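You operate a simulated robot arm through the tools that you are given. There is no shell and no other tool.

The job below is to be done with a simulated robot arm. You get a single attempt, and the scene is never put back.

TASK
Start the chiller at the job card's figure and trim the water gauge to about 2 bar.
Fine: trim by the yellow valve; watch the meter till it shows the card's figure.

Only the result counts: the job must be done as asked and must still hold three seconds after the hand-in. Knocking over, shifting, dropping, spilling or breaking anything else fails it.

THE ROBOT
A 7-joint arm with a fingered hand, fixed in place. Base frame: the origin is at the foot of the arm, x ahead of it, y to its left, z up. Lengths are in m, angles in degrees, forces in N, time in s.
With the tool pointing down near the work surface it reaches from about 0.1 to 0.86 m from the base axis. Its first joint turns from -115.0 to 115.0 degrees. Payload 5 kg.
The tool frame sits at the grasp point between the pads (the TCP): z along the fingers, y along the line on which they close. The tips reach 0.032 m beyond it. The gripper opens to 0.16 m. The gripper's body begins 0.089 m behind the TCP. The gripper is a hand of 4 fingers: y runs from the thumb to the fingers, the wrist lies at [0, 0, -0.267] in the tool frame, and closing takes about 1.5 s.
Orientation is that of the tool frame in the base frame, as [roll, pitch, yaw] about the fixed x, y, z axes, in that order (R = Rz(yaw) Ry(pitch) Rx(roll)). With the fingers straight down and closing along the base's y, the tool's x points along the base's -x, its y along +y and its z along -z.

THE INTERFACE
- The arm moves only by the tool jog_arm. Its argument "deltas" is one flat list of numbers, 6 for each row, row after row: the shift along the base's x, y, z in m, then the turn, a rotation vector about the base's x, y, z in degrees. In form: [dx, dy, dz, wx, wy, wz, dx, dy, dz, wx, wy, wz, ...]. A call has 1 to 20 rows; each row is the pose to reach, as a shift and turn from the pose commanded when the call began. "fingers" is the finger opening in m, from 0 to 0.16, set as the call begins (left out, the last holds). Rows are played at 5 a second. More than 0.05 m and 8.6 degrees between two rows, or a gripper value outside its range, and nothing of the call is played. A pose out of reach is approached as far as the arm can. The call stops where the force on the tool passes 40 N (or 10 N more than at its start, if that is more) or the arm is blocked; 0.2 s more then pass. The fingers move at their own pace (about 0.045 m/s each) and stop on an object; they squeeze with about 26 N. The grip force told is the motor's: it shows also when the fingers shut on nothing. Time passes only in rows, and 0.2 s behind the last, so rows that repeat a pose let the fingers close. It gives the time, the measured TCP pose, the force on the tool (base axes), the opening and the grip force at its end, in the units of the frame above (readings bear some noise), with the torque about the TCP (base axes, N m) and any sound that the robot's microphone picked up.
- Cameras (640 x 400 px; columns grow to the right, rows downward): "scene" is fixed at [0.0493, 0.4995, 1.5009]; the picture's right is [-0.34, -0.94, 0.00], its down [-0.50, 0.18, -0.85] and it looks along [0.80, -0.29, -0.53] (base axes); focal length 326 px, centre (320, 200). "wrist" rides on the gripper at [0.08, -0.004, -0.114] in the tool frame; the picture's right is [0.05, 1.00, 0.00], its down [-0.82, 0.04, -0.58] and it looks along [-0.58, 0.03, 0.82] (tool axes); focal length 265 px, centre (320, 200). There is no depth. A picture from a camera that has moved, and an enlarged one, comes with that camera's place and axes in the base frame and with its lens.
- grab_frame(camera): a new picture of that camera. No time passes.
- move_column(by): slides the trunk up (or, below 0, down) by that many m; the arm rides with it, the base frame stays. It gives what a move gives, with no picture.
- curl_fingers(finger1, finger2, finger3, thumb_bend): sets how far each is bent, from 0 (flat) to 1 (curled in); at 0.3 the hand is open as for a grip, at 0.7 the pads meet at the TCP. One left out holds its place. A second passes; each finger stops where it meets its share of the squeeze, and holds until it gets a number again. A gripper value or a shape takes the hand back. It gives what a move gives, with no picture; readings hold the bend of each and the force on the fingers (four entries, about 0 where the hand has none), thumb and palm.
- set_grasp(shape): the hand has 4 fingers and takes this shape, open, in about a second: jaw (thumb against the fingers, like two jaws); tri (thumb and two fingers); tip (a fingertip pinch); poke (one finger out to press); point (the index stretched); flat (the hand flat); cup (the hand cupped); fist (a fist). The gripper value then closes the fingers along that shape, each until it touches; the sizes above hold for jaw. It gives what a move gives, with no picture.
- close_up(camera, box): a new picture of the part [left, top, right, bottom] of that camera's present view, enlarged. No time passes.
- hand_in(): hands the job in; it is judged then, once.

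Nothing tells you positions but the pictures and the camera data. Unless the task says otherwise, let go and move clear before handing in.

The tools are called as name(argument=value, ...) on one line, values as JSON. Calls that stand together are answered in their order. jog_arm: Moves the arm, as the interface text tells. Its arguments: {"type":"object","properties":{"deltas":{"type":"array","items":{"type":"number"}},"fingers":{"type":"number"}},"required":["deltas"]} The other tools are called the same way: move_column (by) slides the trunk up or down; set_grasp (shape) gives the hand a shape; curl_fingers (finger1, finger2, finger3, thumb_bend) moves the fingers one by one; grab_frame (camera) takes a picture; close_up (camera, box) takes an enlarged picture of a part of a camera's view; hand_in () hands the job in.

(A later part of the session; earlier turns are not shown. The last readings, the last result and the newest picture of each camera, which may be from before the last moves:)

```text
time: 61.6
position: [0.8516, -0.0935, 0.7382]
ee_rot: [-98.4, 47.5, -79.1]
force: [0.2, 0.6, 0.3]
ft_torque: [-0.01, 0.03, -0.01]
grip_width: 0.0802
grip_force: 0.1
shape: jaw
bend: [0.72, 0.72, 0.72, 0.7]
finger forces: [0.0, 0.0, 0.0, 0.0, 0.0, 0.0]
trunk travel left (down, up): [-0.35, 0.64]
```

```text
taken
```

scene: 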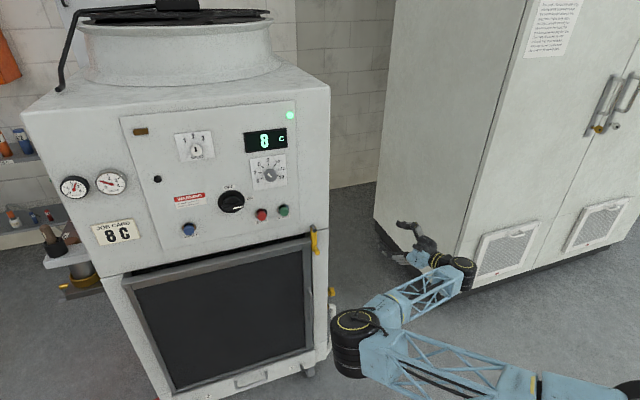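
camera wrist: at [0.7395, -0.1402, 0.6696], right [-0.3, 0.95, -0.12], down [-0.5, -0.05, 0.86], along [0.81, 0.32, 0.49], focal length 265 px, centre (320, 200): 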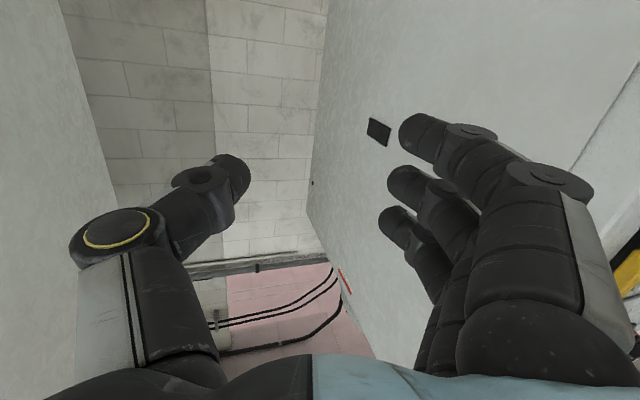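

The display now shows 8, the card's figure. Rolling works, so I'll carry on toward the valve approach orientation with a slow combined turn.

jog_arm(deltas=[-0.001, 0.005, -0.008, -3.06, 2.8, 3.22, -0.002, 0.01, -0.016, -6.1, 5.6, 6.4, -0.003, 0.016, -0.023, -9.2, 8.4, 9.7, -0.004, 0.021, -0.031, -12.2, 11.2, 12.9, -0.006, 0.027, -0.039, -15.3, 14, 16.1, -0.006, 0.027, -0.039, -15.3, 14, 16.1])

grab_frame(camera="scene")

grab_frame(camera="wrist")

```text
time: 62.2
position: [0.881, -0.0529, 0.828]
ee_rot: [-93.7, 47.4, -69.2]
force: [-0.1, 0.1, -0.2]
ft_torque: [-0.01, 0.0, 0.0]
grip_width: 0.0802
grip_force: 0.1
shape: jaw
bend: [0.72, 0.72, 0.72, 0.7]
finger forces: [0.0, 0.0, 0.0, 0.1, 0.1, 0.0]
trunk travel left (down, up): [-0.35, 0.64]
stopped in row 3: the arm was blocked; the commanded pose is now the measured one
```

```text
taken
```

scene: 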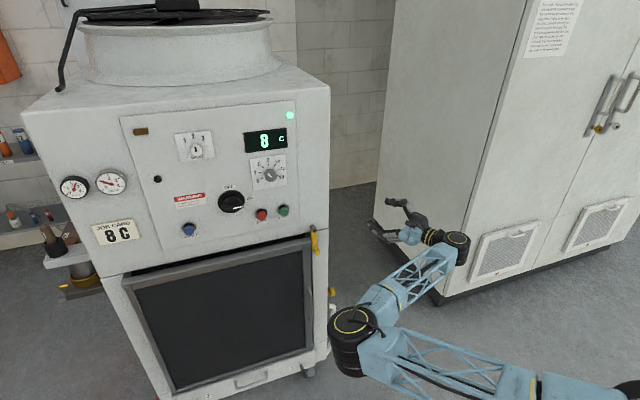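

```text
taken
camera wrist: at [0.7974, -0.153, 0.7762], right [-0.31, 0.63, -0.71], down [-0.74, 0.31, 0.6], along [0.6, 0.71, 0.37], focal length 265 px, centre (320, 200)
```

wrist: 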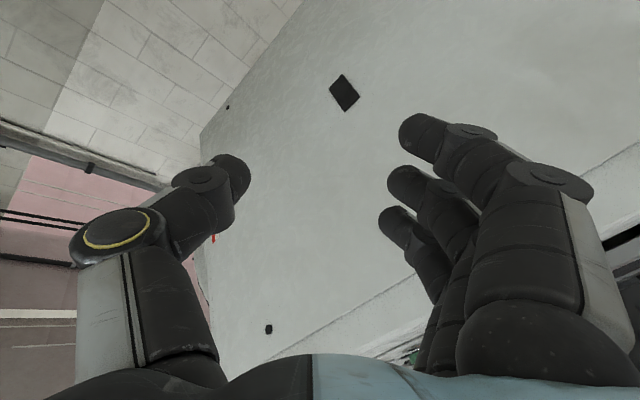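

The hand drifted upward and stopped, still clear of everything. I'll test pure translations downward to see what the arm can track here.

jog_arm(deltas=[0, 0, -0.01, 0, 0, 0, 0, 0, -0.02, 0, 0, 0, 0, 0, -0.03, 0, 0, 0, 0, 0, -0.03, 0, 0, 0])

jog_arm(deltas=[0, 0, 0, 0, 0, 4, 0, 0, 0, 0, 0, 8, 0, 0, 0, 0, 0, 8])

grab_frame(camera="scene")

```text
time: 63.2
position: [0.8809, -0.0523, 0.7955]
ee_rot: [-94.0, 47.4, -69.3]
force: [-0.5, -0.8, 1.1]
ft_torque: [-0.02, -0.01, 0.0]
grip_width: 0.0802
grip_force: 0.0
shape: jaw
bend: [0.72, 0.72, 0.72, 0.7]
finger forces: [0.0, 0.0, 0.0, 0.0, 0.0, 0.0]
trunk travel left (down, up): [-0.35, 0.64]
```

```text
time: 64.0
position: [0.8812, -0.0526, 0.7957]
ee_rot: [-94.0, 47.4, -61.2]
force: [-1.0, -0.3, 0.5]
ft_torque: [-0.01, -0.01, -0.04]
grip_width: 0.0803
grip_force: 0.1
shape: jaw
bend: [0.72, 0.72, 0.72, 0.7]
finger forces: [0.1, 0.0, 0.0, 0.1, 0.1, 0.0]
trunk travel left (down, up): [-0.35, 0.64]
```

```text
taken
```

scene: 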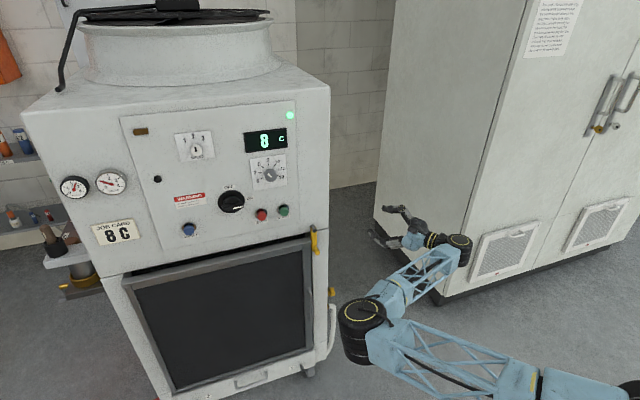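

Both moves tracked. Next I'll tip the hand downward in small steps.

jog_arm(deltas=[0, 0, 0, -2.1, 3.4, 0, 0, 0, 0, -4.2, 6.8, 0, 0, 0, 0, -4.2, 6.8, 0])

jog_arm(deltas=[0, 0, 0, -3.8, -2.1, 0, 0, 0, 0, -7.6, -4.2, 0, 0, 0, 0, -7.6, -4.2, 0])

grab_frame(camera="scene")

```text
time: 65.0
position: [0.8968, -0.0377, 0.8829]
ee_rot: [-94.5, 48.1, -61.6]
force: [0.1, 0.2, -0.8]
ft_torque: [-0.02, 0.01, -0.03]
grip_width: 0.0801
grip_force: 0.0
shape: jaw
bend: [0.72, 0.72, 0.72, 0.7]
finger forces: [0.0, 0.1, 0.0, 0.0, 0.0, 0.0]
trunk travel left (down, up): [-0.35, 0.64]
stopped in row 3: the arm was blocked; the commanded pose is now the measured one
```

```text
time: 65.8
position: [0.8989, -0.0365, 0.889]
ee_rot: [-93.7, 39.6, -61.1]
force: [0.2, 0.2, -0.4]
ft_torque: [-0.02, 0.02, 0.0]
grip_width: 0.0803
grip_force: 0.1
shape: jaw
bend: [0.72, 0.72, 0.72, 0.7]
finger forces: [0.0, 0.0, 0.1, 0.0, 0.1, 0.1]
trunk travel left (down, up): [-0.35, 0.64]
```

```text
taken
```

scene: 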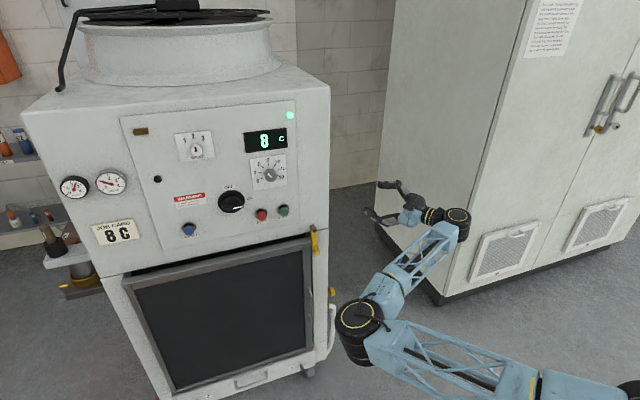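

Tipping down makes the arm jump, while yaw, roll and translation track. I'll test a very small tip-down with hold rows, and separately a tip about the hand's own x and y axes, to learn which direction is limited.

jog_arm(deltas=[0, 0, 0, -0.5, 0.85, 0, 0, 0, 0, -1.0, 1.7, 0, 0, 0, 0, -1.0, 1.7, 0, 0, 0, 0, -1.0, 1.7, 0])

jog_arm(deltas=[0, 0, -0.02, 0, 0, 0, 0, 0, -0.05, 0, 0, 0, 0, 0, -0.05, 0, 0, 0])

grab_frame(camera="scene")

```text
time: 67.0
position: [0.9011, -0.0329, 0.915]
ee_rot: [-93.4, 39.9, -60.7]
force: [-0.7, -0.6, -0.7]
ft_torque: [-0.01, 0.02, 0.04]
grip_width: 0.0801
grip_force: 0.1
shape: jaw
bend: [0.72, 0.72, 0.72, 0.7]
finger forces: [0.0, 0.0, 0.0, 0.1, 0.0, 0.0]
trunk travel left (down, up): [-0.35, 0.64]
stopped in row 4: the arm was blocked; the commanded pose is now the measured one
```

```text
time: 67.8
position: [0.9012, -0.0331, 0.8606]
ee_rot: [-93.6, 40.0, -60.9]
force: [-1.1, 0.6, -0.5]
ft_torque: [-0.01, -0.03, 0.04]
grip_width: 0.0803
grip_force: 0.0
shape: jaw
bend: [0.72, 0.72, 0.72, 0.7]
finger forces: [0.0, 0.0, 0.0, 0.0, 0.0, 0.0]
trunk travel left (down, up): [-0.35, 0.64]
```

```text
taken
```

scene: 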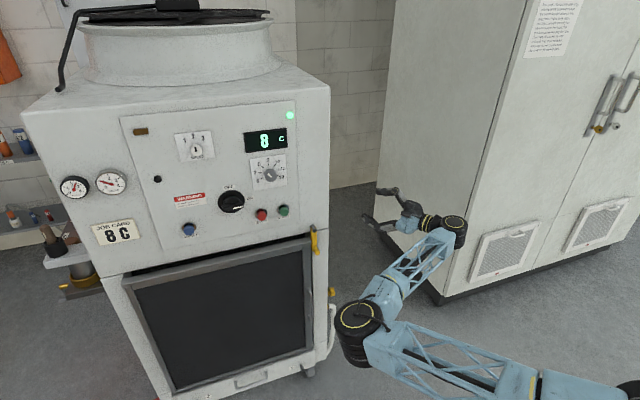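

Even a tiny tip-down just lifts the hand, so a shoulder joint seems pinned when the wrist is below the shoulder. I'll raise the hand relative to the shoulder first, then try the tip-down again.

jog_arm(deltas=[-0.005, 0, 0.03, 0, 0, 0, -0.01, 0, 0.06, 0, 0, 0, -0.015, 0, 0.09, 0, 0, 0, -0.02, 0, 0.12, 0, 0, 0, -0.025, 0, 0.15, 0, 0, 0, -0.03, 0, 0.18, 0, 0, 0, -0.035, 0, 0.2, 0, 0, 0])

jog_arm(deltas=[0, 0, 0, -1.0, 1.7, 0, 0, 0, 0, -2.0, 3.4, 0, 0, 0, 0, -3.0, 5.1, 0, 0, 0, 0, -4.0, 6.8, 0])

grab_frame(camera="scene")

```text
time: 69.4
position: [0.8658, -0.0311, 1.0562]
ee_rot: [-94.2, 39.7, -61.3]
force: [-0.2, -0.5, -0.3]
ft_torque: [0.01, -0.04, 0.0]
grip_width: 0.08
grip_force: 0.1
shape: jaw
bend: [0.72, 0.72, 0.72, 0.7]
finger forces: [0.0, 0.1, 0.0, 0.0, 0.0, 0.0]
trunk travel left (down, up): [-0.35, 0.64]
```

```text
time: 70.6
position: [0.8613, -0.027, 1.1026]
ee_rot: [-99.1, 39.7, -63.9]
force: [0.7, -0.4, -0.1]
ft_torque: [-0.03, 0.0, -0.03]
grip_width: 0.0803
grip_force: 0.1
shape: jaw
bend: [0.72, 0.72, 0.72, 0.7]
finger forces: [0.0, 0.0, 0.1, 0.1, 0.0, 0.0]
trunk travel left (down, up): [-0.35, 0.64]
stopped in row 4: the arm was blocked; the commanded pose is now the measured one
```

```text
taken
```

scene: 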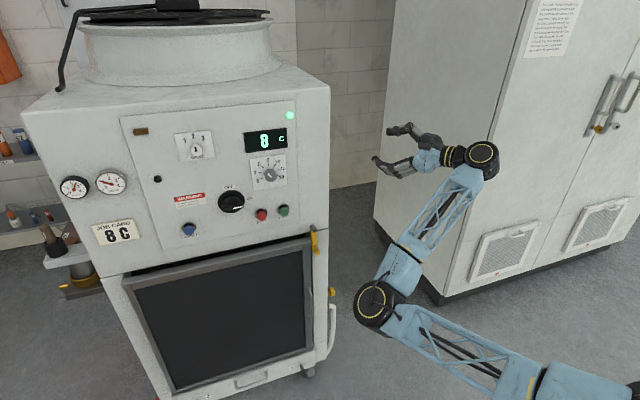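

The elbow stays low while the forearm does all the lifting. I'll raise the trunk and then lower the hand with the arm, so that the forearm hangs down below the elbow and restores an elbow-up posture.

move_column(by=0.3)

jog_arm(deltas=[-0.006, -0.005, -0.04, 0, 0, 0, -0.012, -0.01, -0.08, 0, 0, 0, -0.018, -0.015, -0.12, 0, 0, 0, -0.024, -0.02, -0.16, 0, 0, 0, -0.03, -0.025, -0.2, 0, 0, 0, -0.036, -0.03, -0.24, 0, 0, 0, -0.042, -0.035, -0.28, 0, 0, 0, -0.048, -0.04, -0.32, 0, 0, 0])

grab_frame(camera="scene")

```text
time: 73.6
position: [0.8611, -0.0264, 1.4014]
ee_rot: [-99.1, 39.8, -63.9]
force: [0.4, 0.3, -0.2]
ft_torque: [0.0, -0.02, 0.0]
grip_width: 0.08
grip_force: 0.1
shape: jaw
bend: [0.72, 0.72, 0.72, 0.7]
finger forces: [0.0, 0.0, 0.1, 0.1, 0.1, 0.1]
trunk travel left (down, up): [-0.65, 0.34]
```

```text
time: 74.8
position: [0.8197, -0.1621, 1.252]
ee_rot: [-95.9, 39.3, -70.3]
force: [0.1, 0.9, 0.9]
ft_torque: [-0.01, 0.0, -0.03]
grip_width: 0.0802
grip_force: 0.1
shape: jaw
bend: [0.72, 0.72, 0.72, 0.7]
finger forces: [0.1, 0.1, 0.0, 0.0, 0.0, 0.1]
trunk travel left (down, up): [-0.65, 0.34]
stopped in row 5: the arm was blocked; the commanded pose is now the measured one
```

```text
taken
```

scene: 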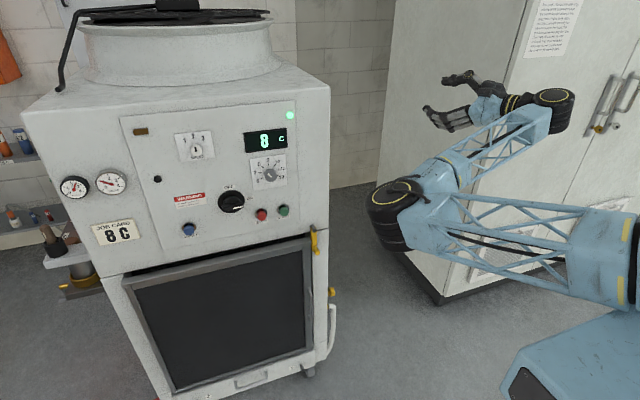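

The upper arm has stayed pinned about 15° below horizontal all along, so the elbow-left posture is jammed at a shoulder limit. I'll head for the known-good starting pose (tool down, trunk at its start height), repeating as needed so the arm can work back to elbow-up.

jog_arm(deltas=[-0.014, 0.015, 0.0023, 1.51, 6.29, -4.21, -0.028, 0.03, 0.0046, 3.03, 12.57, -8.43, -0.042, 0.045, 0.007, 4.54, 18.86, -12.64, -0.056, 0.06, 0.009, 6.06, 25.14, -16.86, -0.07, 0.075, 0.011, 7.57, 31.43, -21.07, -0.084, 0.09, 0.014, 9.09, 37.7, -25.3, -0.098, 0.105, 0.016, 10.6, 44, -29.5, -0.112, 0.12, 0.018, 12.1, 50.3, -33.7, -0.126, 0.135, 0.021, 13.6, 56.6, -37.9, -0.14, 0.15, 0.023, 15.1, 62.9, -42.1, -0.154, 0.165, 0.025, 16.7, 69.1, -46.4, -0.168, 0.18, 0.027, 18.2, 75.4, -50.6, -0.182, 0.195, 0.03, 19.7, 81.7, -54.8, -0.196, 0.21, 0.032, 21.2, 88, -59])

grab_frame(camera="scene")

```text
time: 75.3
position: [0.7973, -0.1407, 1.3858]
ee_rot: [-89.9, 46.4, -71.1]
force: [-0.2, 0.2, -0.1]
ft_torque: [-0.01, -0.03, 0.02]
grip_width: 0.0804
grip_force: 0.1
shape: jaw
bend: [0.72, 0.72, 0.72, 0.7]
finger forces: [0.0, 0.0, 0.1, 0.1, 0.0, 0.0]
out of reach, approached as far as the arm can: row 2
trunk travel left (down, up): [-0.65, 0.34]
stopped in row 2: the arm was blocked; the commanded pose is now the measured one
```

```text
taken
```

scene: 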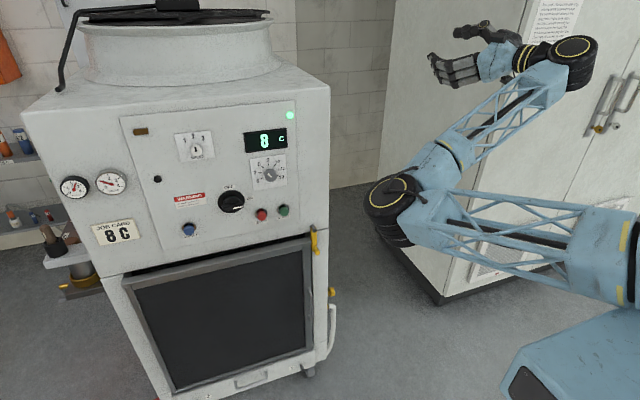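

The forearm keeps wanting to rise. Earlier, lower poses tracked well when the arm was more extended, so I'll go out to about (0.87, −0.05) and then descend with pure translations.

jog_arm(deltas=[0.02, 0.02, -0.03, 0, 0, 0, 0.04, 0.04, -0.06, 0, 0, 0, 0.06, 0.06, -0.09, 0, 0, 0, 0.075, 0.08, -0.12, 0, 0, 0, 0.075, 0.09, -0.15, 0, 0, 0, 0.075, 0.09, -0.18, 0, 0, 0, 0.075, 0.09, -0.21, 0, 0, 0])

grab_frame(camera="scene")

```text
time: 76.4
position: [0.8531, -0.1826, 1.2941]
ee_rot: [-86.2, 46.5, -77.4]
force: [0.1, -0.3, 0.2]
ft_torque: [0.0, 0.02, -0.04]
grip_width: 0.0801
grip_force: 0.0
shape: jaw
bend: [0.72, 0.72, 0.72, 0.7]
finger forces: [0.0, 0.0, 0.0, 0.0, 0.0, 0.2]
trunk travel left (down, up): [-0.65, 0.34]
stopped in row 5: the arm was blocked; the commanded pose is now the measured one
```

```text
taken
```

scene: 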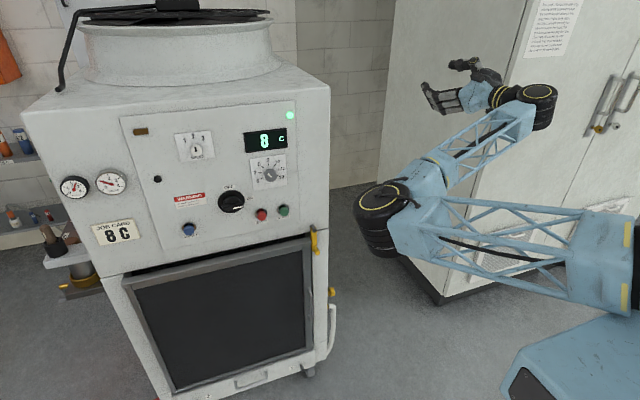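

Every blocked move ended higher than commanded, so the upper arm is likely resting on the trunk housing while the wrist is bent to its limit. I'll first relax the wrist by yawing the hand to the right in line with the forearm, keeping the wrist in place in open space.

jog_arm(deltas=[0.0037, -0.0362, 0, 0, 0, -7.83, 0.0025, -0.0727, 0, 0, 0, -15.66, -0.0037, -0.1086, 0, 0, 0, -23.5, -0.0147, -0.1433, 0, 0, 0, -31.3, -0.0304, -0.1763, 0, 0, 0, -39.15, -0.0504, -0.2068, 0, 0, 0, -47, -0.0743, -0.2342, 0, 0, 0, -54.8, -0.1017, -0.2581, 0, 0, 0, -62.6])

grab_frame(camera="scene")

```text
time: 77.0
position: [0.8445, -0.249, 1.4232]
ee_rot: [-68.0, 51.3, -77.4]
force: [-0.6, -0.3, 0.4]
ft_torque: [-0.01, -0.01, -0.05]
grip_width: 0.0799
grip_force: 0.0
shape: jaw
bend: [0.72, 0.72, 0.72, 0.7]
finger forces: [0.0, 0.1, 0.0, 0.0, 0.0, 0.0]
out of reach, approached as far as the arm can: row 3
trunk travel left (down, up): [-0.65, 0.34]
stopped in row 3: the arm was blocked; the commanded pose is now the measured one
```

```text
taken
```

scene: 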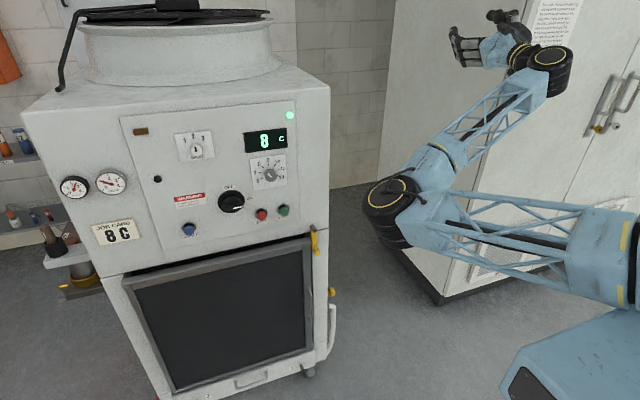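

That also lifted the hand instead of yawing. I'll check whether the arm holds still with a zero command and then respond to a tiny yaw.

jog_arm(deltas=[0, 0, 0, 0, 0, 0, 0, 0, 0, 0, 0, 0, 0, 0, 0, 0, 0, 0])

jog_arm(deltas=[0, 0, 0, 0, 0, -2, 0, 0, 0, 0, 0, -3, 0, 0, 0, 0, 0, -3])

jog_arm(deltas=[0, 0, 0.02, 0, 0, 0, 0, 0, 0.04, 0, 0, 0, 0, 0, 0.06, 0, 0, 0])

grab_frame(camera="scene")

```text
time: 77.8
position: [0.8457, -0.2497, 1.4233]
ee_rot: [-68.1, 51.4, -77.3]
force: [0.2, -0.1, 0.0]
ft_torque: [0.01, 0.05, 0.02]
grip_width: 0.0799
grip_force: 0.1
shape: jaw
bend: [0.72, 0.72, 0.72, 0.7]
finger forces: [0.0, 0.0, 0.0, 0.0, 0.0, 0.0]
trunk travel left (down, up): [-0.65, 0.34]
```

```text
time: 78.6
position: [0.8404, -0.2561, 1.4412]
ee_rot: [-63.9, 51.5, -76.8]
force: [0.8, -0.2, -0.4]
ft_torque: [0.0, -0.01, 0.0]
grip_width: 0.0797
grip_force: 0.1
shape: jaw
bend: [0.72, 0.72, 0.72, 0.7]
finger forces: [0.1, 0.0, 0.0, 0.0, 0.0, 0.0]
out of reach, approached as far as the arm can: row 2, 3
trunk travel left (down, up): [-0.65, 0.34]
```

```text
time: 79.4
position: [0.8474, -0.2688, 1.4512]
ee_rot: [-65.6, 49.9, -77.6]
force: [-1.2, -0.5, -1.0]
ft_torque: [0.0, 0.01, -0.03]
grip_width: 0.0797
grip_force: 0.0
shape: jaw
bend: [0.72, 0.72, 0.72, 0.7]
finger forces: [0.0, 0.1, 0.0, 0.1, 0.0, 0.0]
out of reach, approached as far as the arm can: row 1, 2, 3
trunk travel left (down, up): [-0.65, 0.34]
```

```text
taken
```

scene: 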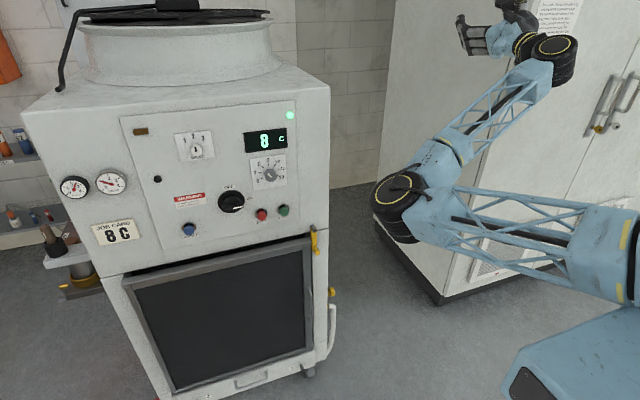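

The arm holds when idle but several joints are at their limits here. I'll try backing out with gentle downward moves, since those tracked before.

jog_arm(deltas=[0, 0, -0.02, 0, 0, 0, 0, 0, -0.04, 0, 0, 0, 0, 0, -0.06, 0, 0, 0, 0, 0, -0.08, 0, 0, 0, 0, 0, -0.1, 0, 0, 0])

jog_arm(deltas=[0.01, -0.02, 0, 0, 0, 0, 0.02, -0.04, 0, 0, 0, 0, 0.03, -0.06, 0, 0, 0, 0])

grab_frame(camera="scene")

```text
time: 80.6
position: [0.8462, -0.2651, 1.3507]
ee_rot: [-68.1, 51.3, -80.4]
force: [-0.2, -0.1, 0.0]
ft_torque: [-0.02, -0.03, 0.01]
grip_width: 0.0802
grip_force: 0.1
shape: jaw
bend: [0.72, 0.72, 0.72, 0.7]
finger forces: [0.1, 0.0, 0.1, 0.1, 0.0, 0.0]
out of reach, approached as far as the arm can: row 1
trunk travel left (down, up): [-0.65, 0.34]
```

```text
time: 81.4
position: [0.8776, -0.3275, 1.3522]
ee_rot: [-68.0, 51.3, -80.4]
force: [0.2, -0.3, -0.6]
ft_torque: [0.0, 0.01, -0.01]
grip_width: 0.08
grip_force: 0.0
shape: jaw
bend: [0.72, 0.72, 0.72, 0.7]
finger forces: [0.0, 0.0, 0.0, 0.0, 0.1, 0.0]
trunk travel left (down, up): [-0.65, 0.34]
```

```text
taken
```

scene: 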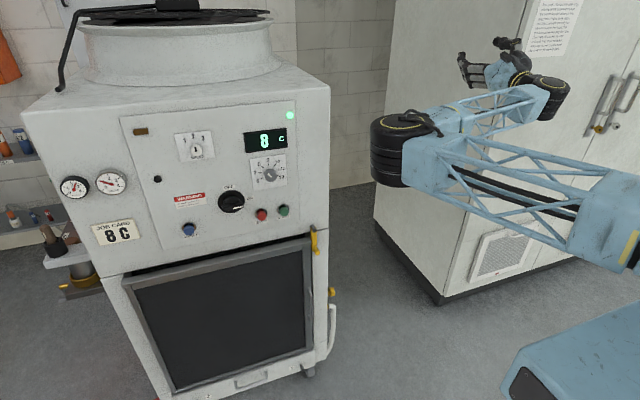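

The arm now tracks and the elbow has come up off its stop. I'll keep the wrist in place and tip the hand downward in stages.

jog_arm(deltas=[0.0062, 0, -0.0364, 0, 8, 0, 0.0073, 0, -0.0733, 0, 16, 0, 0.0032, 0, -0.11, 0, 24, 0, -0.0059, 0, -0.1458, 0, 32, 0])

grab_frame(camera="scene")

```text
time: 82.3
position: [0.875, -0.3435, 1.3678]
ee_rot: [-78.9, 53.9, -86.1]
force: [0.6, 0.2, 0.1]
ft_torque: [0.01, 0.01, -0.05]
grip_width: 0.0798
grip_force: 0.0
shape: jaw
bend: [0.72, 0.72, 0.72, 0.7]
finger forces: [0.1, 0.0, 0.0, 0.1, 0.1, 0.1]
out of reach, approached as far as the arm can: row 2, 3, 4
trunk travel left (down, up): [-0.65, 0.34]
stopped in row 4: the arm was blocked; the commanded pose is now the measured one
```

```text
taken
```

scene: 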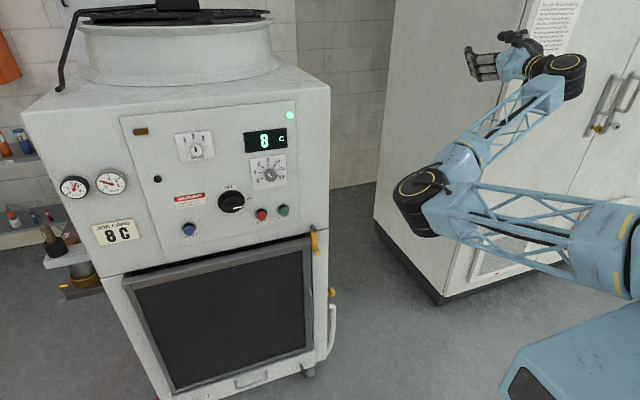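

It looks like the forearm-roll joint is wound to its limit. I'll first unbend the wrist toward the forearm direction (hand swinging right, wrist staying put), which should need only the wrist joint.

jog_arm(deltas=[-0.007, -0.0351, 0.0106, 0.65, -2.42, -7.6, -0.019, -0.069, 0.0204, 1.3, -4.84, -15.2, -0.0358, -0.1011, 0.0292, 1.96, -7.26, -22.8])

grab_frame(camera="scene")

```text
time: 83.2
position: [0.836, -0.4553, 1.3974]
ee_rot: [-60.8, 56.2, -93.0]
force: [-0.7, -0.1, -0.1]
ft_torque: [0.03, -0.03, -0.01]
grip_width: 0.0803
grip_force: 0.1
shape: jaw
bend: [0.72, 0.72, 0.72, 0.7]
finger forces: [0.0, 0.0, 0.0, 0.0, 0.0, 0.1]
out of reach, approached as far as the arm can: row 1, 2, 3
trunk travel left (down, up): [-0.65, 0.34]
```

```text
taken
```

scene: 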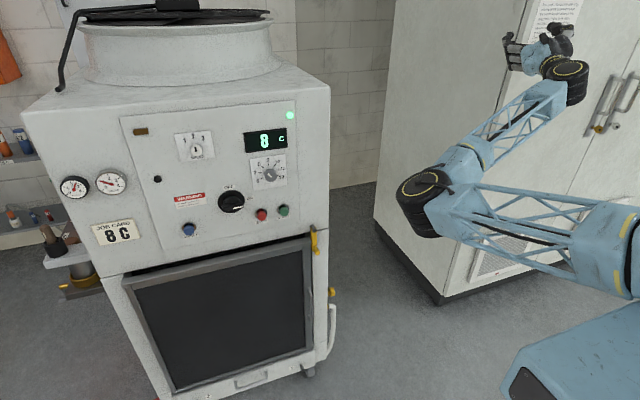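

That mostly followed. Now I'll test rolling the forearm in the unwinding direction (hand tipping up about the forearm axis) with the wrist held in place.

jog_arm(deltas=[-0.0057, 0.0069, 0.0247, 2, -7.3, 2.5, -0.0148, 0.0126, 0.0486, 4, -14.7, 5.0, -0.0272, 0.017, 0.0714, 6, -22, 7.5, -0.0425, 0.02, 0.0925, 8, -29.3, 10])

grab_frame(camera="scene")

```text
time: 84.2
position: [0.7995, -0.4324, 1.4587]
ee_rot: [-14.3, 54.3, -44.3]
force: [0.8, 0.8, 3.8]
ft_torque: [0.17, 0.21, -0.03]
grip_width: 0.0802
grip_force: 0.2
shape: jaw
bend: [0.72, 0.72, 0.72, 0.7]
finger forces: [0.0, 0.1, 0.0, 0.0, 0.0, 0.1]
trunk travel left (down, up): [-0.65, 0.34]
```

```text
taken
```

scene: 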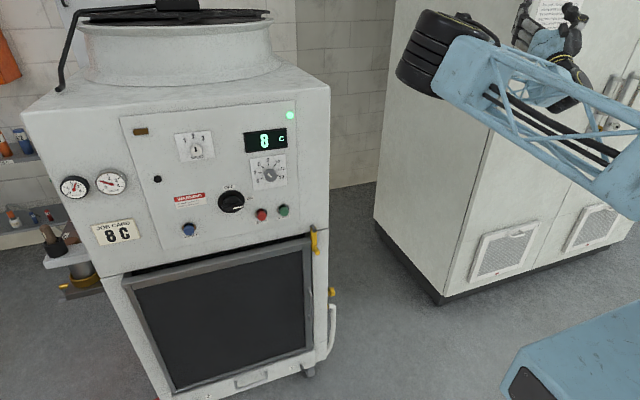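

That worked: the elbow swung up and everything tracked. I'll bring the hand to point straight forward in the open space right of the chiller.

jog_arm(deltas=[0.006, 0.029, -0.02, 2.2, 3.94, 3.63, 0.0125, 0.0575, -0.04, 4.4, 7.9, 7.25, 0.019, 0.086, -0.06, 6.6, 11.8, 10.9, 0.025, 0.115, -0.08, 8.85, 15.75, 14.5, 0.031, 0.144, -0.1, 11.1, 19.7, 18.1, 0.0375, 0.1725, -0.12, 13.3, 23.6, 21.75, 0.044, 0.2, -0.14, 15.5, 27.6, 25.4, 0.05, 0.23, -0.16, 17.7, 31.5, 29])

grab_frame(camera="scene")

```text
time: 86.0
position: [0.8501, -0.1856, 1.2285]
ee_rot: [-8.1, 83.2, -9.6]
force: [-0.6, 1.5, 0.0]
ft_torque: [0.03, 0.06, -0.11]
grip_width: 0.0801
grip_force: 0.0
shape: jaw
bend: [0.72, 0.72, 0.72, 0.7]
finger forces: [0.0, 0.0, 0.1, 0.0, 0.1, 0.1]
out of reach, approached as far as the arm can: row 5, 6, 7, 8
trunk travel left (down, up): [-0.65, 0.34]
```

```text
taken
```

scene: 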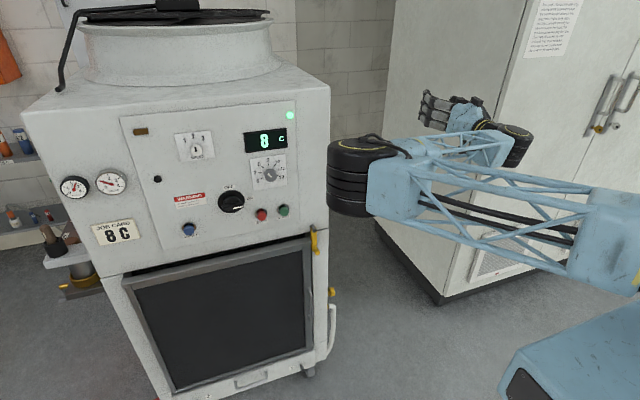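

The elbow drifted left again as the hand went level: the wrist is in a flipped solution. The way out should be to unbend the hand toward the forearm (pointing right), then roll it over the top. First the unbend.

jog_arm(deltas=[-0.0026, -0.0357, -0.0076, 0.95, 1.58, -7.78, -0.0102, -0.0706, -0.0156, 1.9, 3.17, -15.6, -0.0229, -0.104, -0.024, 2.86, 4.75, -23.4, -0.0402, -0.1352, -0.0325, 3.8, 6.3, -31.1, -0.0619, -0.1637, -0.0409, 4.8, 7.9, -38.9, -0.0876, -0.1888, -0.0491, 5.7, 9.5, -46.7])

grab_frame(camera="scene")

```text
time: 87.3
position: [0.7589, -0.3816, 1.1684]
ee_rot: [-170.6, 85.5, 140.9]
force: [1.5, 1.9, 3.3]
ft_torque: [0.33, 0.23, -0.22]
grip_width: 0.0803
grip_force: 0.0
shape: jaw
bend: [0.72, 0.72, 0.72, 0.7]
finger forces: [0.1, 0.2, 0.0, 0.1, 0.1, 0.0]
out of reach, approached as far as the arm can: row 2, 3
trunk travel left (down, up): [-0.65, 0.34]
```

```text
taken
```

scene: 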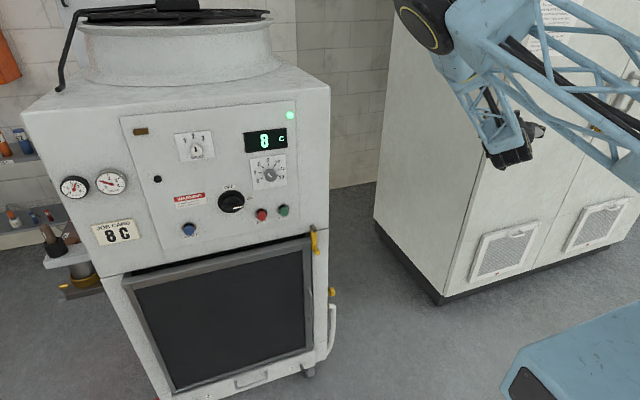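

Excellent — the elbow is up again with the forearm hanging down. I'll yaw the hand back toward straight ahead, keeping the wrist in place.

jog_arm(deltas=[0.0254, 0.0258, 0, 0, 0, 7.8, 0.0471, 0.0548, 0, 0, 0, 15.6, 0.0647, 0.0865, 0, 0, 0, 23.4, 0.0778, 0.1202, 0, 0, 0, 31.2, 0.0861, 0.1555, 0, 0, 0, 39, 0.0897, 0.1915, 0, 0, 0, 46.8])

grab_frame(camera="scene")

```text
time: 88.8
position: [0.8169, -0.3005, 1.1674]
ee_rot: [170.9, 82.9, 139.4]
force: [-0.2, -1.0, -0.3]
ft_torque: [0.01, 0.0, 0.04]
grip_width: 0.08
grip_force: 0.1
shape: jaw
bend: [0.72, 0.72, 0.72, 0.7]
finger forces: [0.0, 0.0, 0.0, 0.1, 0.1, 0.0]
out of reach, approached as far as the arm can: row 3, 4, 5, 6
trunk travel left (down, up): [-0.65, 0.34]
```

```text
taken
```

scene: 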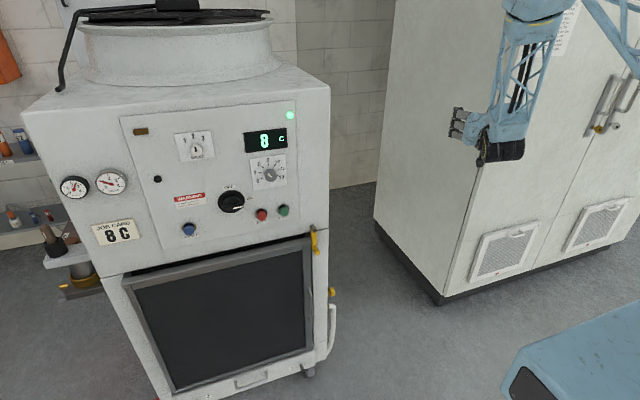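

The elbow is nicely up, but yawing left stops at about −31°, so the forearm roll is still at one end of its range. I'll tip the hand down to near vertical, where the roll can be unwound safely.

jog_arm(deltas=[-0.006, 0.0037, -0.0366, 4.18, 6.82, 0, -0.0164, 0.01, -0.0718, 8.35, 13.65, 0, -0.0308, 0.0188, -0.105, 12.5, 20.5, 0, -0.049, 0.03, -0.1355, 16.7, 27.3, 0, -0.0707, 0.0432, -0.1628, 20.9, 34.1, 0, -0.0954, 0.0584, -0.1862, 25.1, 40.9, 0, -0.1121, 0.0686, -0.1987, 27.7, 45.2, 0])

grab_frame(camera="scene")

```text
time: 90.3
position: [0.7034, -0.2309, 0.9688]
ee_rot: [179.3, 29.9, 147.4]
force: [-0.4, 0.3, 0.5]
ft_torque: [-0.02, 0.0, 0.0]
grip_width: 0.08
grip_force: 0.0
shape: jaw
bend: [0.72, 0.72, 0.72, 0.7]
finger forces: [0.1, 0.0, 0.1, 0.1, 0.0, 0.1]
trunk travel left (down, up): [-0.65, 0.34]
```

```text
taken
```

scene: 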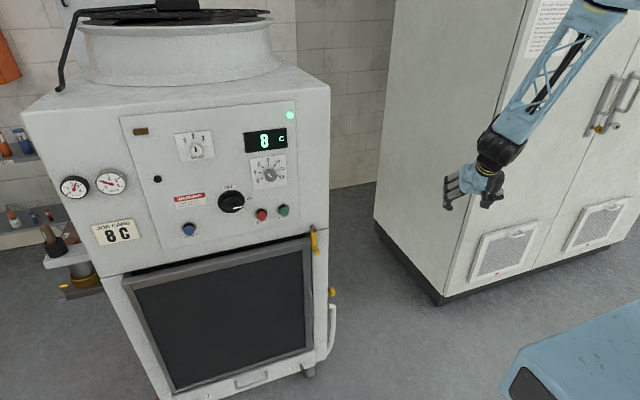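

That tracked fully. I'll continue to a straight-down hand near the starting pose.

jog_arm(deltas=[-0.012, 0.026, 0.026, 1.12, 4.19, 4.53, -0.024, 0.051, 0.051, 2.24, 8.37, 9.06, -0.036, 0.077, 0.077, 3.36, 12.56, 13.6, -0.047, 0.103, 0.103, 4.48, 16.7, 18.1, -0.059, 0.129, 0.129, 5.6, 20.9, 22.6, -0.071, 0.154, 0.154, 6.7, 25.1, 27.2, -0.083, 0.18, 0.18, 7.84, 29.3, 31.7])

grab_frame(camera="scene")

```text
time: 92.2
position: [0.6169, -0.0868, 1.1491]
ee_rot: [-179.8, 0.0, 176.1]
force: [0.6, 0.7, 0.3]
ft_torque: [0.01, -0.02, -0.04]
grip_width: 0.0803
grip_force: 0.2
shape: jaw
bend: [0.72, 0.72, 0.72, 0.7]
finger forces: [0.1, 0.0, 0.0, 0.1, 0.0, 0.1]
trunk travel left (down, up): [-0.65, 0.34]
stopped in row 7: the arm was blocked; the commanded pose is now the measured one
```

```text
taken
```

scene: 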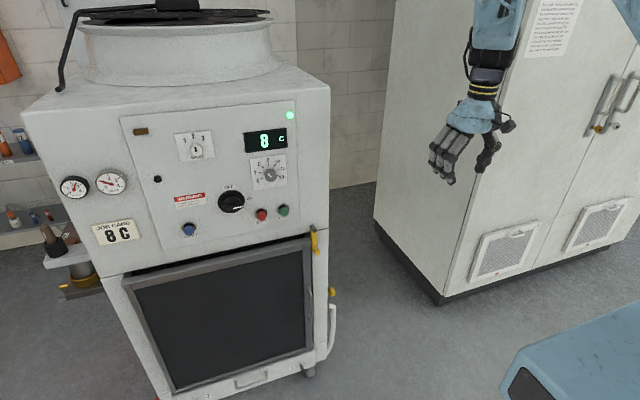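

The hand points down again almost as at the start. I'll go on to the exact starting pose to let the arm settle in its original posture.

jog_arm(deltas=[0.001, 0.022, 0.022, 0, 0, 0.6, 0.002, 0.045, 0.045, 0, 0, 1.3, 0.003, 0.067, 0.067, 0, 0, 2, 0.005, 0.09, 0.09, 0, 0, 2.6, 0.006, 0.112, 0.112, 0, 0, 3.3, 0.007, 0.135, 0.135, 0, 0, 3.9, 0.007, 0.135, 0.135, 0, 0, 3.9])

grab_frame(camera="scene")

```text
time: 93.8
position: [0.6228, 0.0474, 1.2838]
ee_rot: [-179.9, 0.0, -179.9]
force: [0.5, -1.7, 0.2]
ft_torque: [-0.01, 0.02, 0.0]
grip_width: 0.0804
grip_force: 0.1
shape: jaw
bend: [0.72, 0.72, 0.72, 0.7]
finger forces: [0.0, 0.1, 0.0, 0.0, 0.0, 0.1]
trunk travel left (down, up): [-0.65, 0.34]
```

```text
taken
```

scene: 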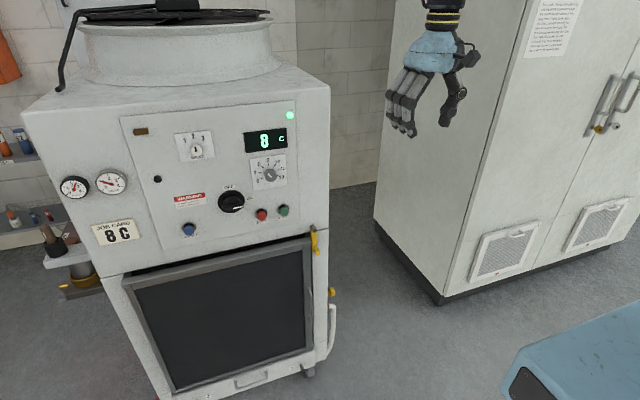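

The arm is back at its starting posture. From here I'll turn in stages to the valve approach (hand pointing forward-left-down, camera on the right), well right of the chiller.

jog_arm(deltas=[0.0055, -0.0076, -0.0096, -0.306, -3.625, 6.716, 0.011, -0.0153, -0.0191, -0.61, -7.25, 13.43, 0.0165, -0.0229, -0.0287, -0.92, -10.9, 20.1, 0.022, -0.0306, -0.0383, -1.22, -14.5, 26.9, 0.0275, -0.0382, -0.0479, -1.53, -18.1, 33.6, 0.033, -0.0459, -0.0574, -1.84, -21.75, 40.3, 0.0385, -0.0535, -0.067, -2.14, -25.4, 47])

grab_frame(camera="scene")

```text
time: 95.3
position: [0.6613, -0.0066, 1.2172]
ee_rot: [-167.3, 21.6, -129.6]
force: [0.1, 0.1, 0.3]
ft_torque: [-0.02, -0.02, 0.03]
grip_width: 0.0798
grip_force: 0.0
shape: jaw
bend: [0.72, 0.72, 0.72, 0.7]
finger forces: [0.0, 0.1, 0.1, 0.0, 0.1, 0.1]
trunk travel left (down, up): [-0.65, 0.34]
```

```text
taken
```

scene: 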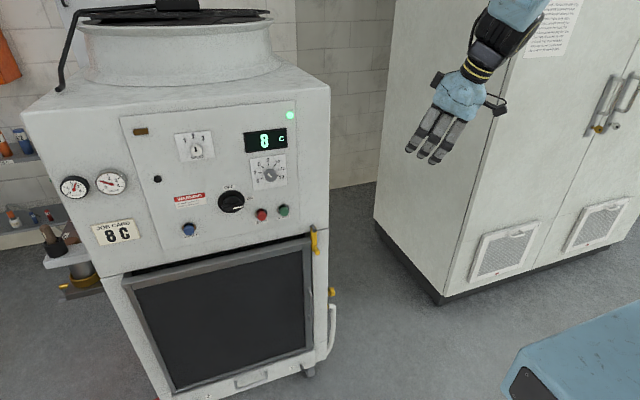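

Tracked without trouble. Continuing with the second half of the turn.

jog_arm(deltas=[0.0055, -0.0076, -0.0096, -0.306, -3.625, 6.716, 0.011, -0.0153, -0.0191, -0.61, -7.25, 13.43, 0.0165, -0.0229, -0.0287, -0.92, -10.9, 20.1, 0.022, -0.0306, -0.0383, -1.22, -14.5, 26.9, 0.0275, -0.0382, -0.0479, -1.53, -18.1, 33.6, 0.033, -0.0459, -0.0574, -1.84, -21.75, 40.3, 0.0385, -0.0535, -0.067, -2.14, -25.4, 47])

grab_frame(camera="scene")

grab_frame(camera="wrist")

```text
time: 97.0
position: [0.6998, -0.0581, 1.1485]
ee_rot: [-140.5, 24.2, -71.2]
force: [-0.1, 0.3, -0.8]
ft_torque: [0.02, 0.0, 0.0]
grip_width: 0.0803
grip_force: 0.0
shape: jaw
bend: [0.72, 0.72, 0.72, 0.7]
finger forces: [0.0, 0.0, 0.1, 0.1, 0.0, 0.0]
trunk travel left (down, up): [-0.65, 0.34]
```

```text
taken
```

scene: 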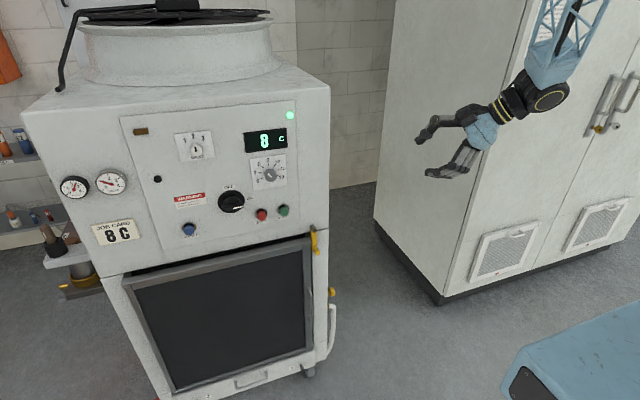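

```text
taken
camera wrist: at [0.6704, -0.186, 1.1982], right [-0.8, -0.05, -0.6], down [-0.56, 0.41, 0.72], along [0.22, 0.91, -0.36], focal length 265 px, centre (320, 200)
```

wrist: 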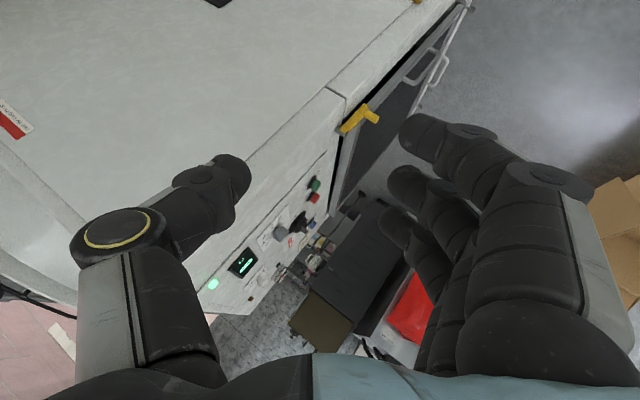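

The approach orientation is reached cleanly. I'll lower the trunk so the hand comes down to valve height, staying right of the chiller.

move_column(by=-0.6)

grab_frame(camera="wrist")

grab_frame(camera="scene")

```text
refused: -0.6 is not a number from -0.4 to 0.4
```

```text
taken
camera wrist: at [0.6704, -0.186, 1.1982], right [-0.8, -0.05, -0.6], down [-0.56, 0.41, 0.72], along [0.22, 0.91, -0.36], focal length 265 px, centre (320, 200)
```

wrist: 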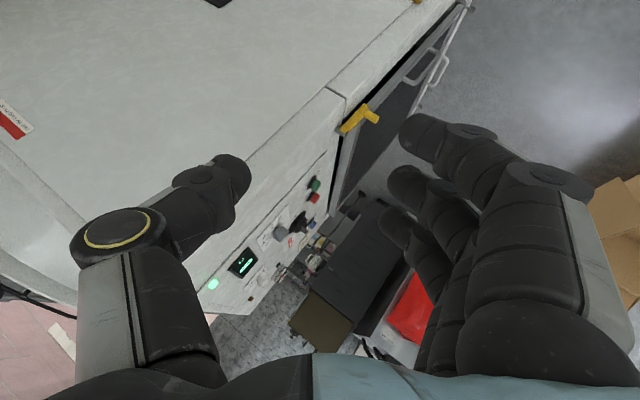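

```text
taken
```

scene: 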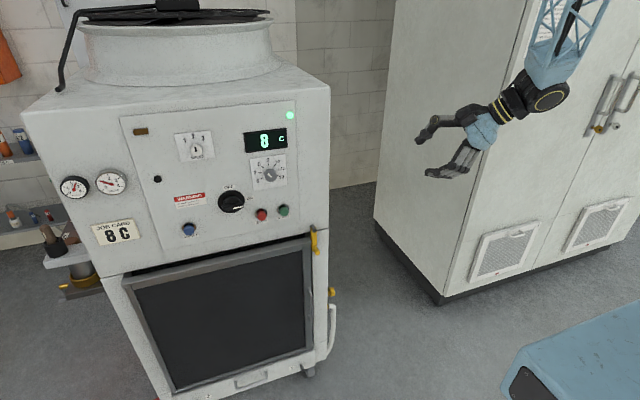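

The trunk takes at most 0.4 m per call, so I'll lower it in two steps.

move_column(by=-0.3)

move_column(by=-0.3)

grab_frame(camera="wrist")

grab_frame(camera="scene")

```text
time: 100.0
position: [0.7, -0.0583, 0.8496]
ee_rot: [-140.4, 24.1, -71.4]
force: [-0.9, 0.6, 0.4]
ft_torque: [0.02, 0.02, 0.01]
grip_width: 0.0802
grip_force: 0.1
shape: jaw
bend: [0.72, 0.72, 0.72, 0.7]
finger forces: [0.0, 0.1, 0.0, 0.0, 0.1, 0.1]
trunk travel left (down, up): [-0.35, 0.64]
```

```text
time: 103.0
position: [0.6993, -0.0593, 0.5496]
ee_rot: [-140.5, 24.1, -71.4]
force: [0.1, -0.3, -0.6]
ft_torque: [-0.01, 0.0, 0.0]
grip_width: 0.0798
grip_force: 0.1
shape: jaw
bend: [0.72, 0.72, 0.72, 0.7]
finger forces: [0.0, 0.0, 0.0, 0.0, 0.0, 0.1]
trunk travel left (down, up): [-0.05, 0.94]
```

```text
taken
camera wrist: at [0.6697, -0.1854, 0.5987], right [-0.8, -0.05, -0.6], down [-0.56, 0.42, 0.72], along [0.22, 0.91, -0.36], focal length 265 px, centre (320, 200)
```

wrist: 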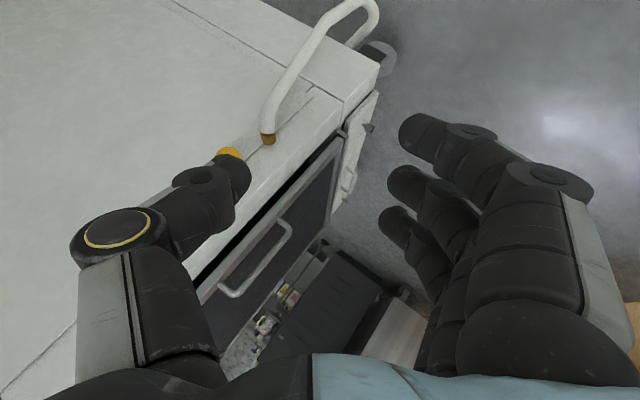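

```text
taken
```

scene: 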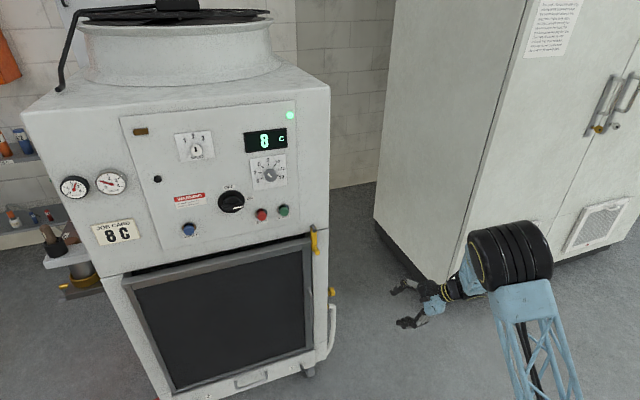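

The knob is just behind the thumb tip in view. I'll move to a standoff right of the valve and look.

jog_arm(deltas=[0.02, 0.015, 0.006, 0, 0, 0, 0.04, 0.03, 0.012, 0, 0, 0, 0.06, 0.045, 0.02, 0, 0, 0, 0.08, 0.06, 0.028, 0, 0, 0, 0.1, 0.08, 0.034, 0, 0, 0, 0.12, 0.1, 0.037, 0, 0, 0])

grab_frame(camera="wrist")

grab_frame(camera="scene")

```text
time: 104.3
position: [0.8196, 0.0416, 0.5866]
ee_rot: [-140.5, 24.2, -71.3]
force: [0.2, -0.6, 0.1]
ft_torque: [0.01, 0.0, 0.04]
grip_width: 0.0798
grip_force: 0.1
shape: jaw
bend: [0.72, 0.72, 0.72, 0.7]
finger forces: [0.0, 0.0, 0.1, 0.1, 0.1, 0.0]
trunk travel left (down, up): [-0.05, 0.94]
```

```text
taken
camera wrist: at [0.7895, -0.0854, 0.6361], right [-0.8, -0.05, -0.6], down [-0.56, 0.42, 0.72], along [0.22, 0.91, -0.36], focal length 265 px, centre (320, 200)
```

wrist: 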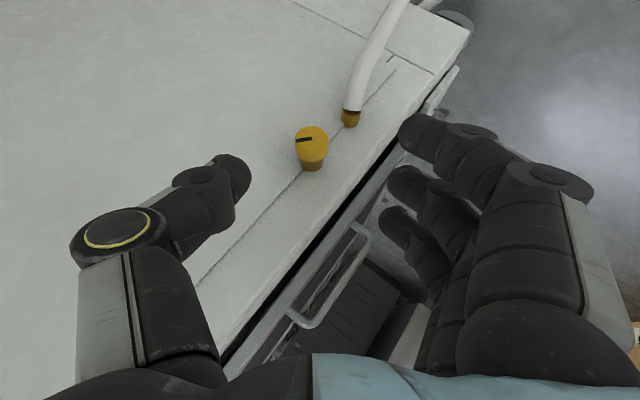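

```text
taken
```

scene: 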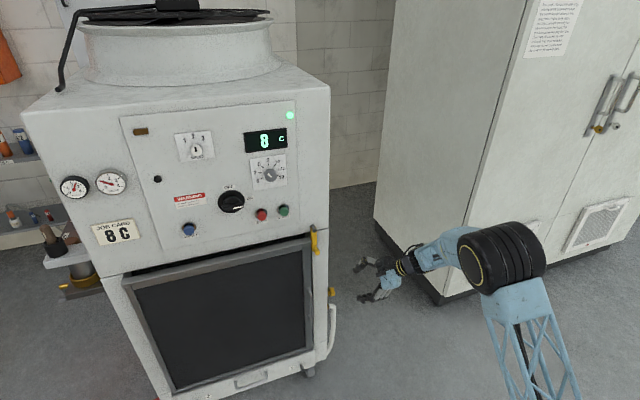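

The valve wheel and its pointer are clearly visible between the fingers. Zooming to measure.

close_up(camera="wrist", box=[260, 80, 400, 200])

close_up(camera="scene", box=[90, 165, 130, 200])

```text
3.33 times, centred on (330, 140) of wrist
camera zoom: at [0.7895, -0.0854, 0.6361], right [-0.8, -0.05, -0.6], down [-0.56, 0.42, 0.72], along [0.22, 0.91, -0.36], focal length 885 px, centre (287, 400)
```

zoom: 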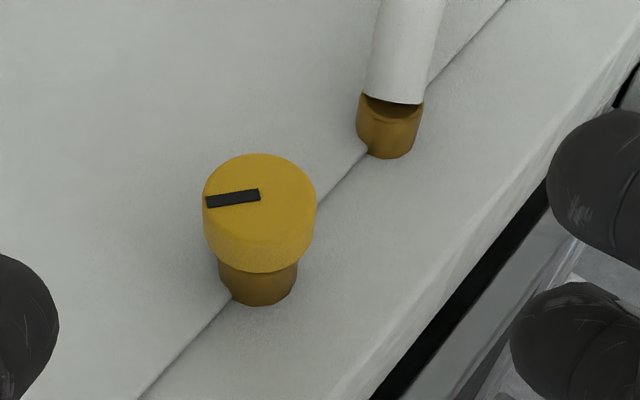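

```text
11.43 times, centred on (110, 182) of scene
camera zoom: at [0.0493, 0.4995, 1.5009], right [-0.34, -0.94, 0.0], down [-0.5, 0.18, -0.85], along [0.8, -0.29, -0.53], focal length 3722 px, centre (2720, 400)
```

zoom: 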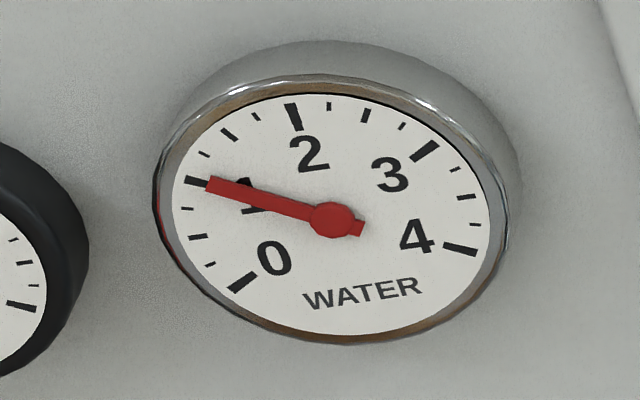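

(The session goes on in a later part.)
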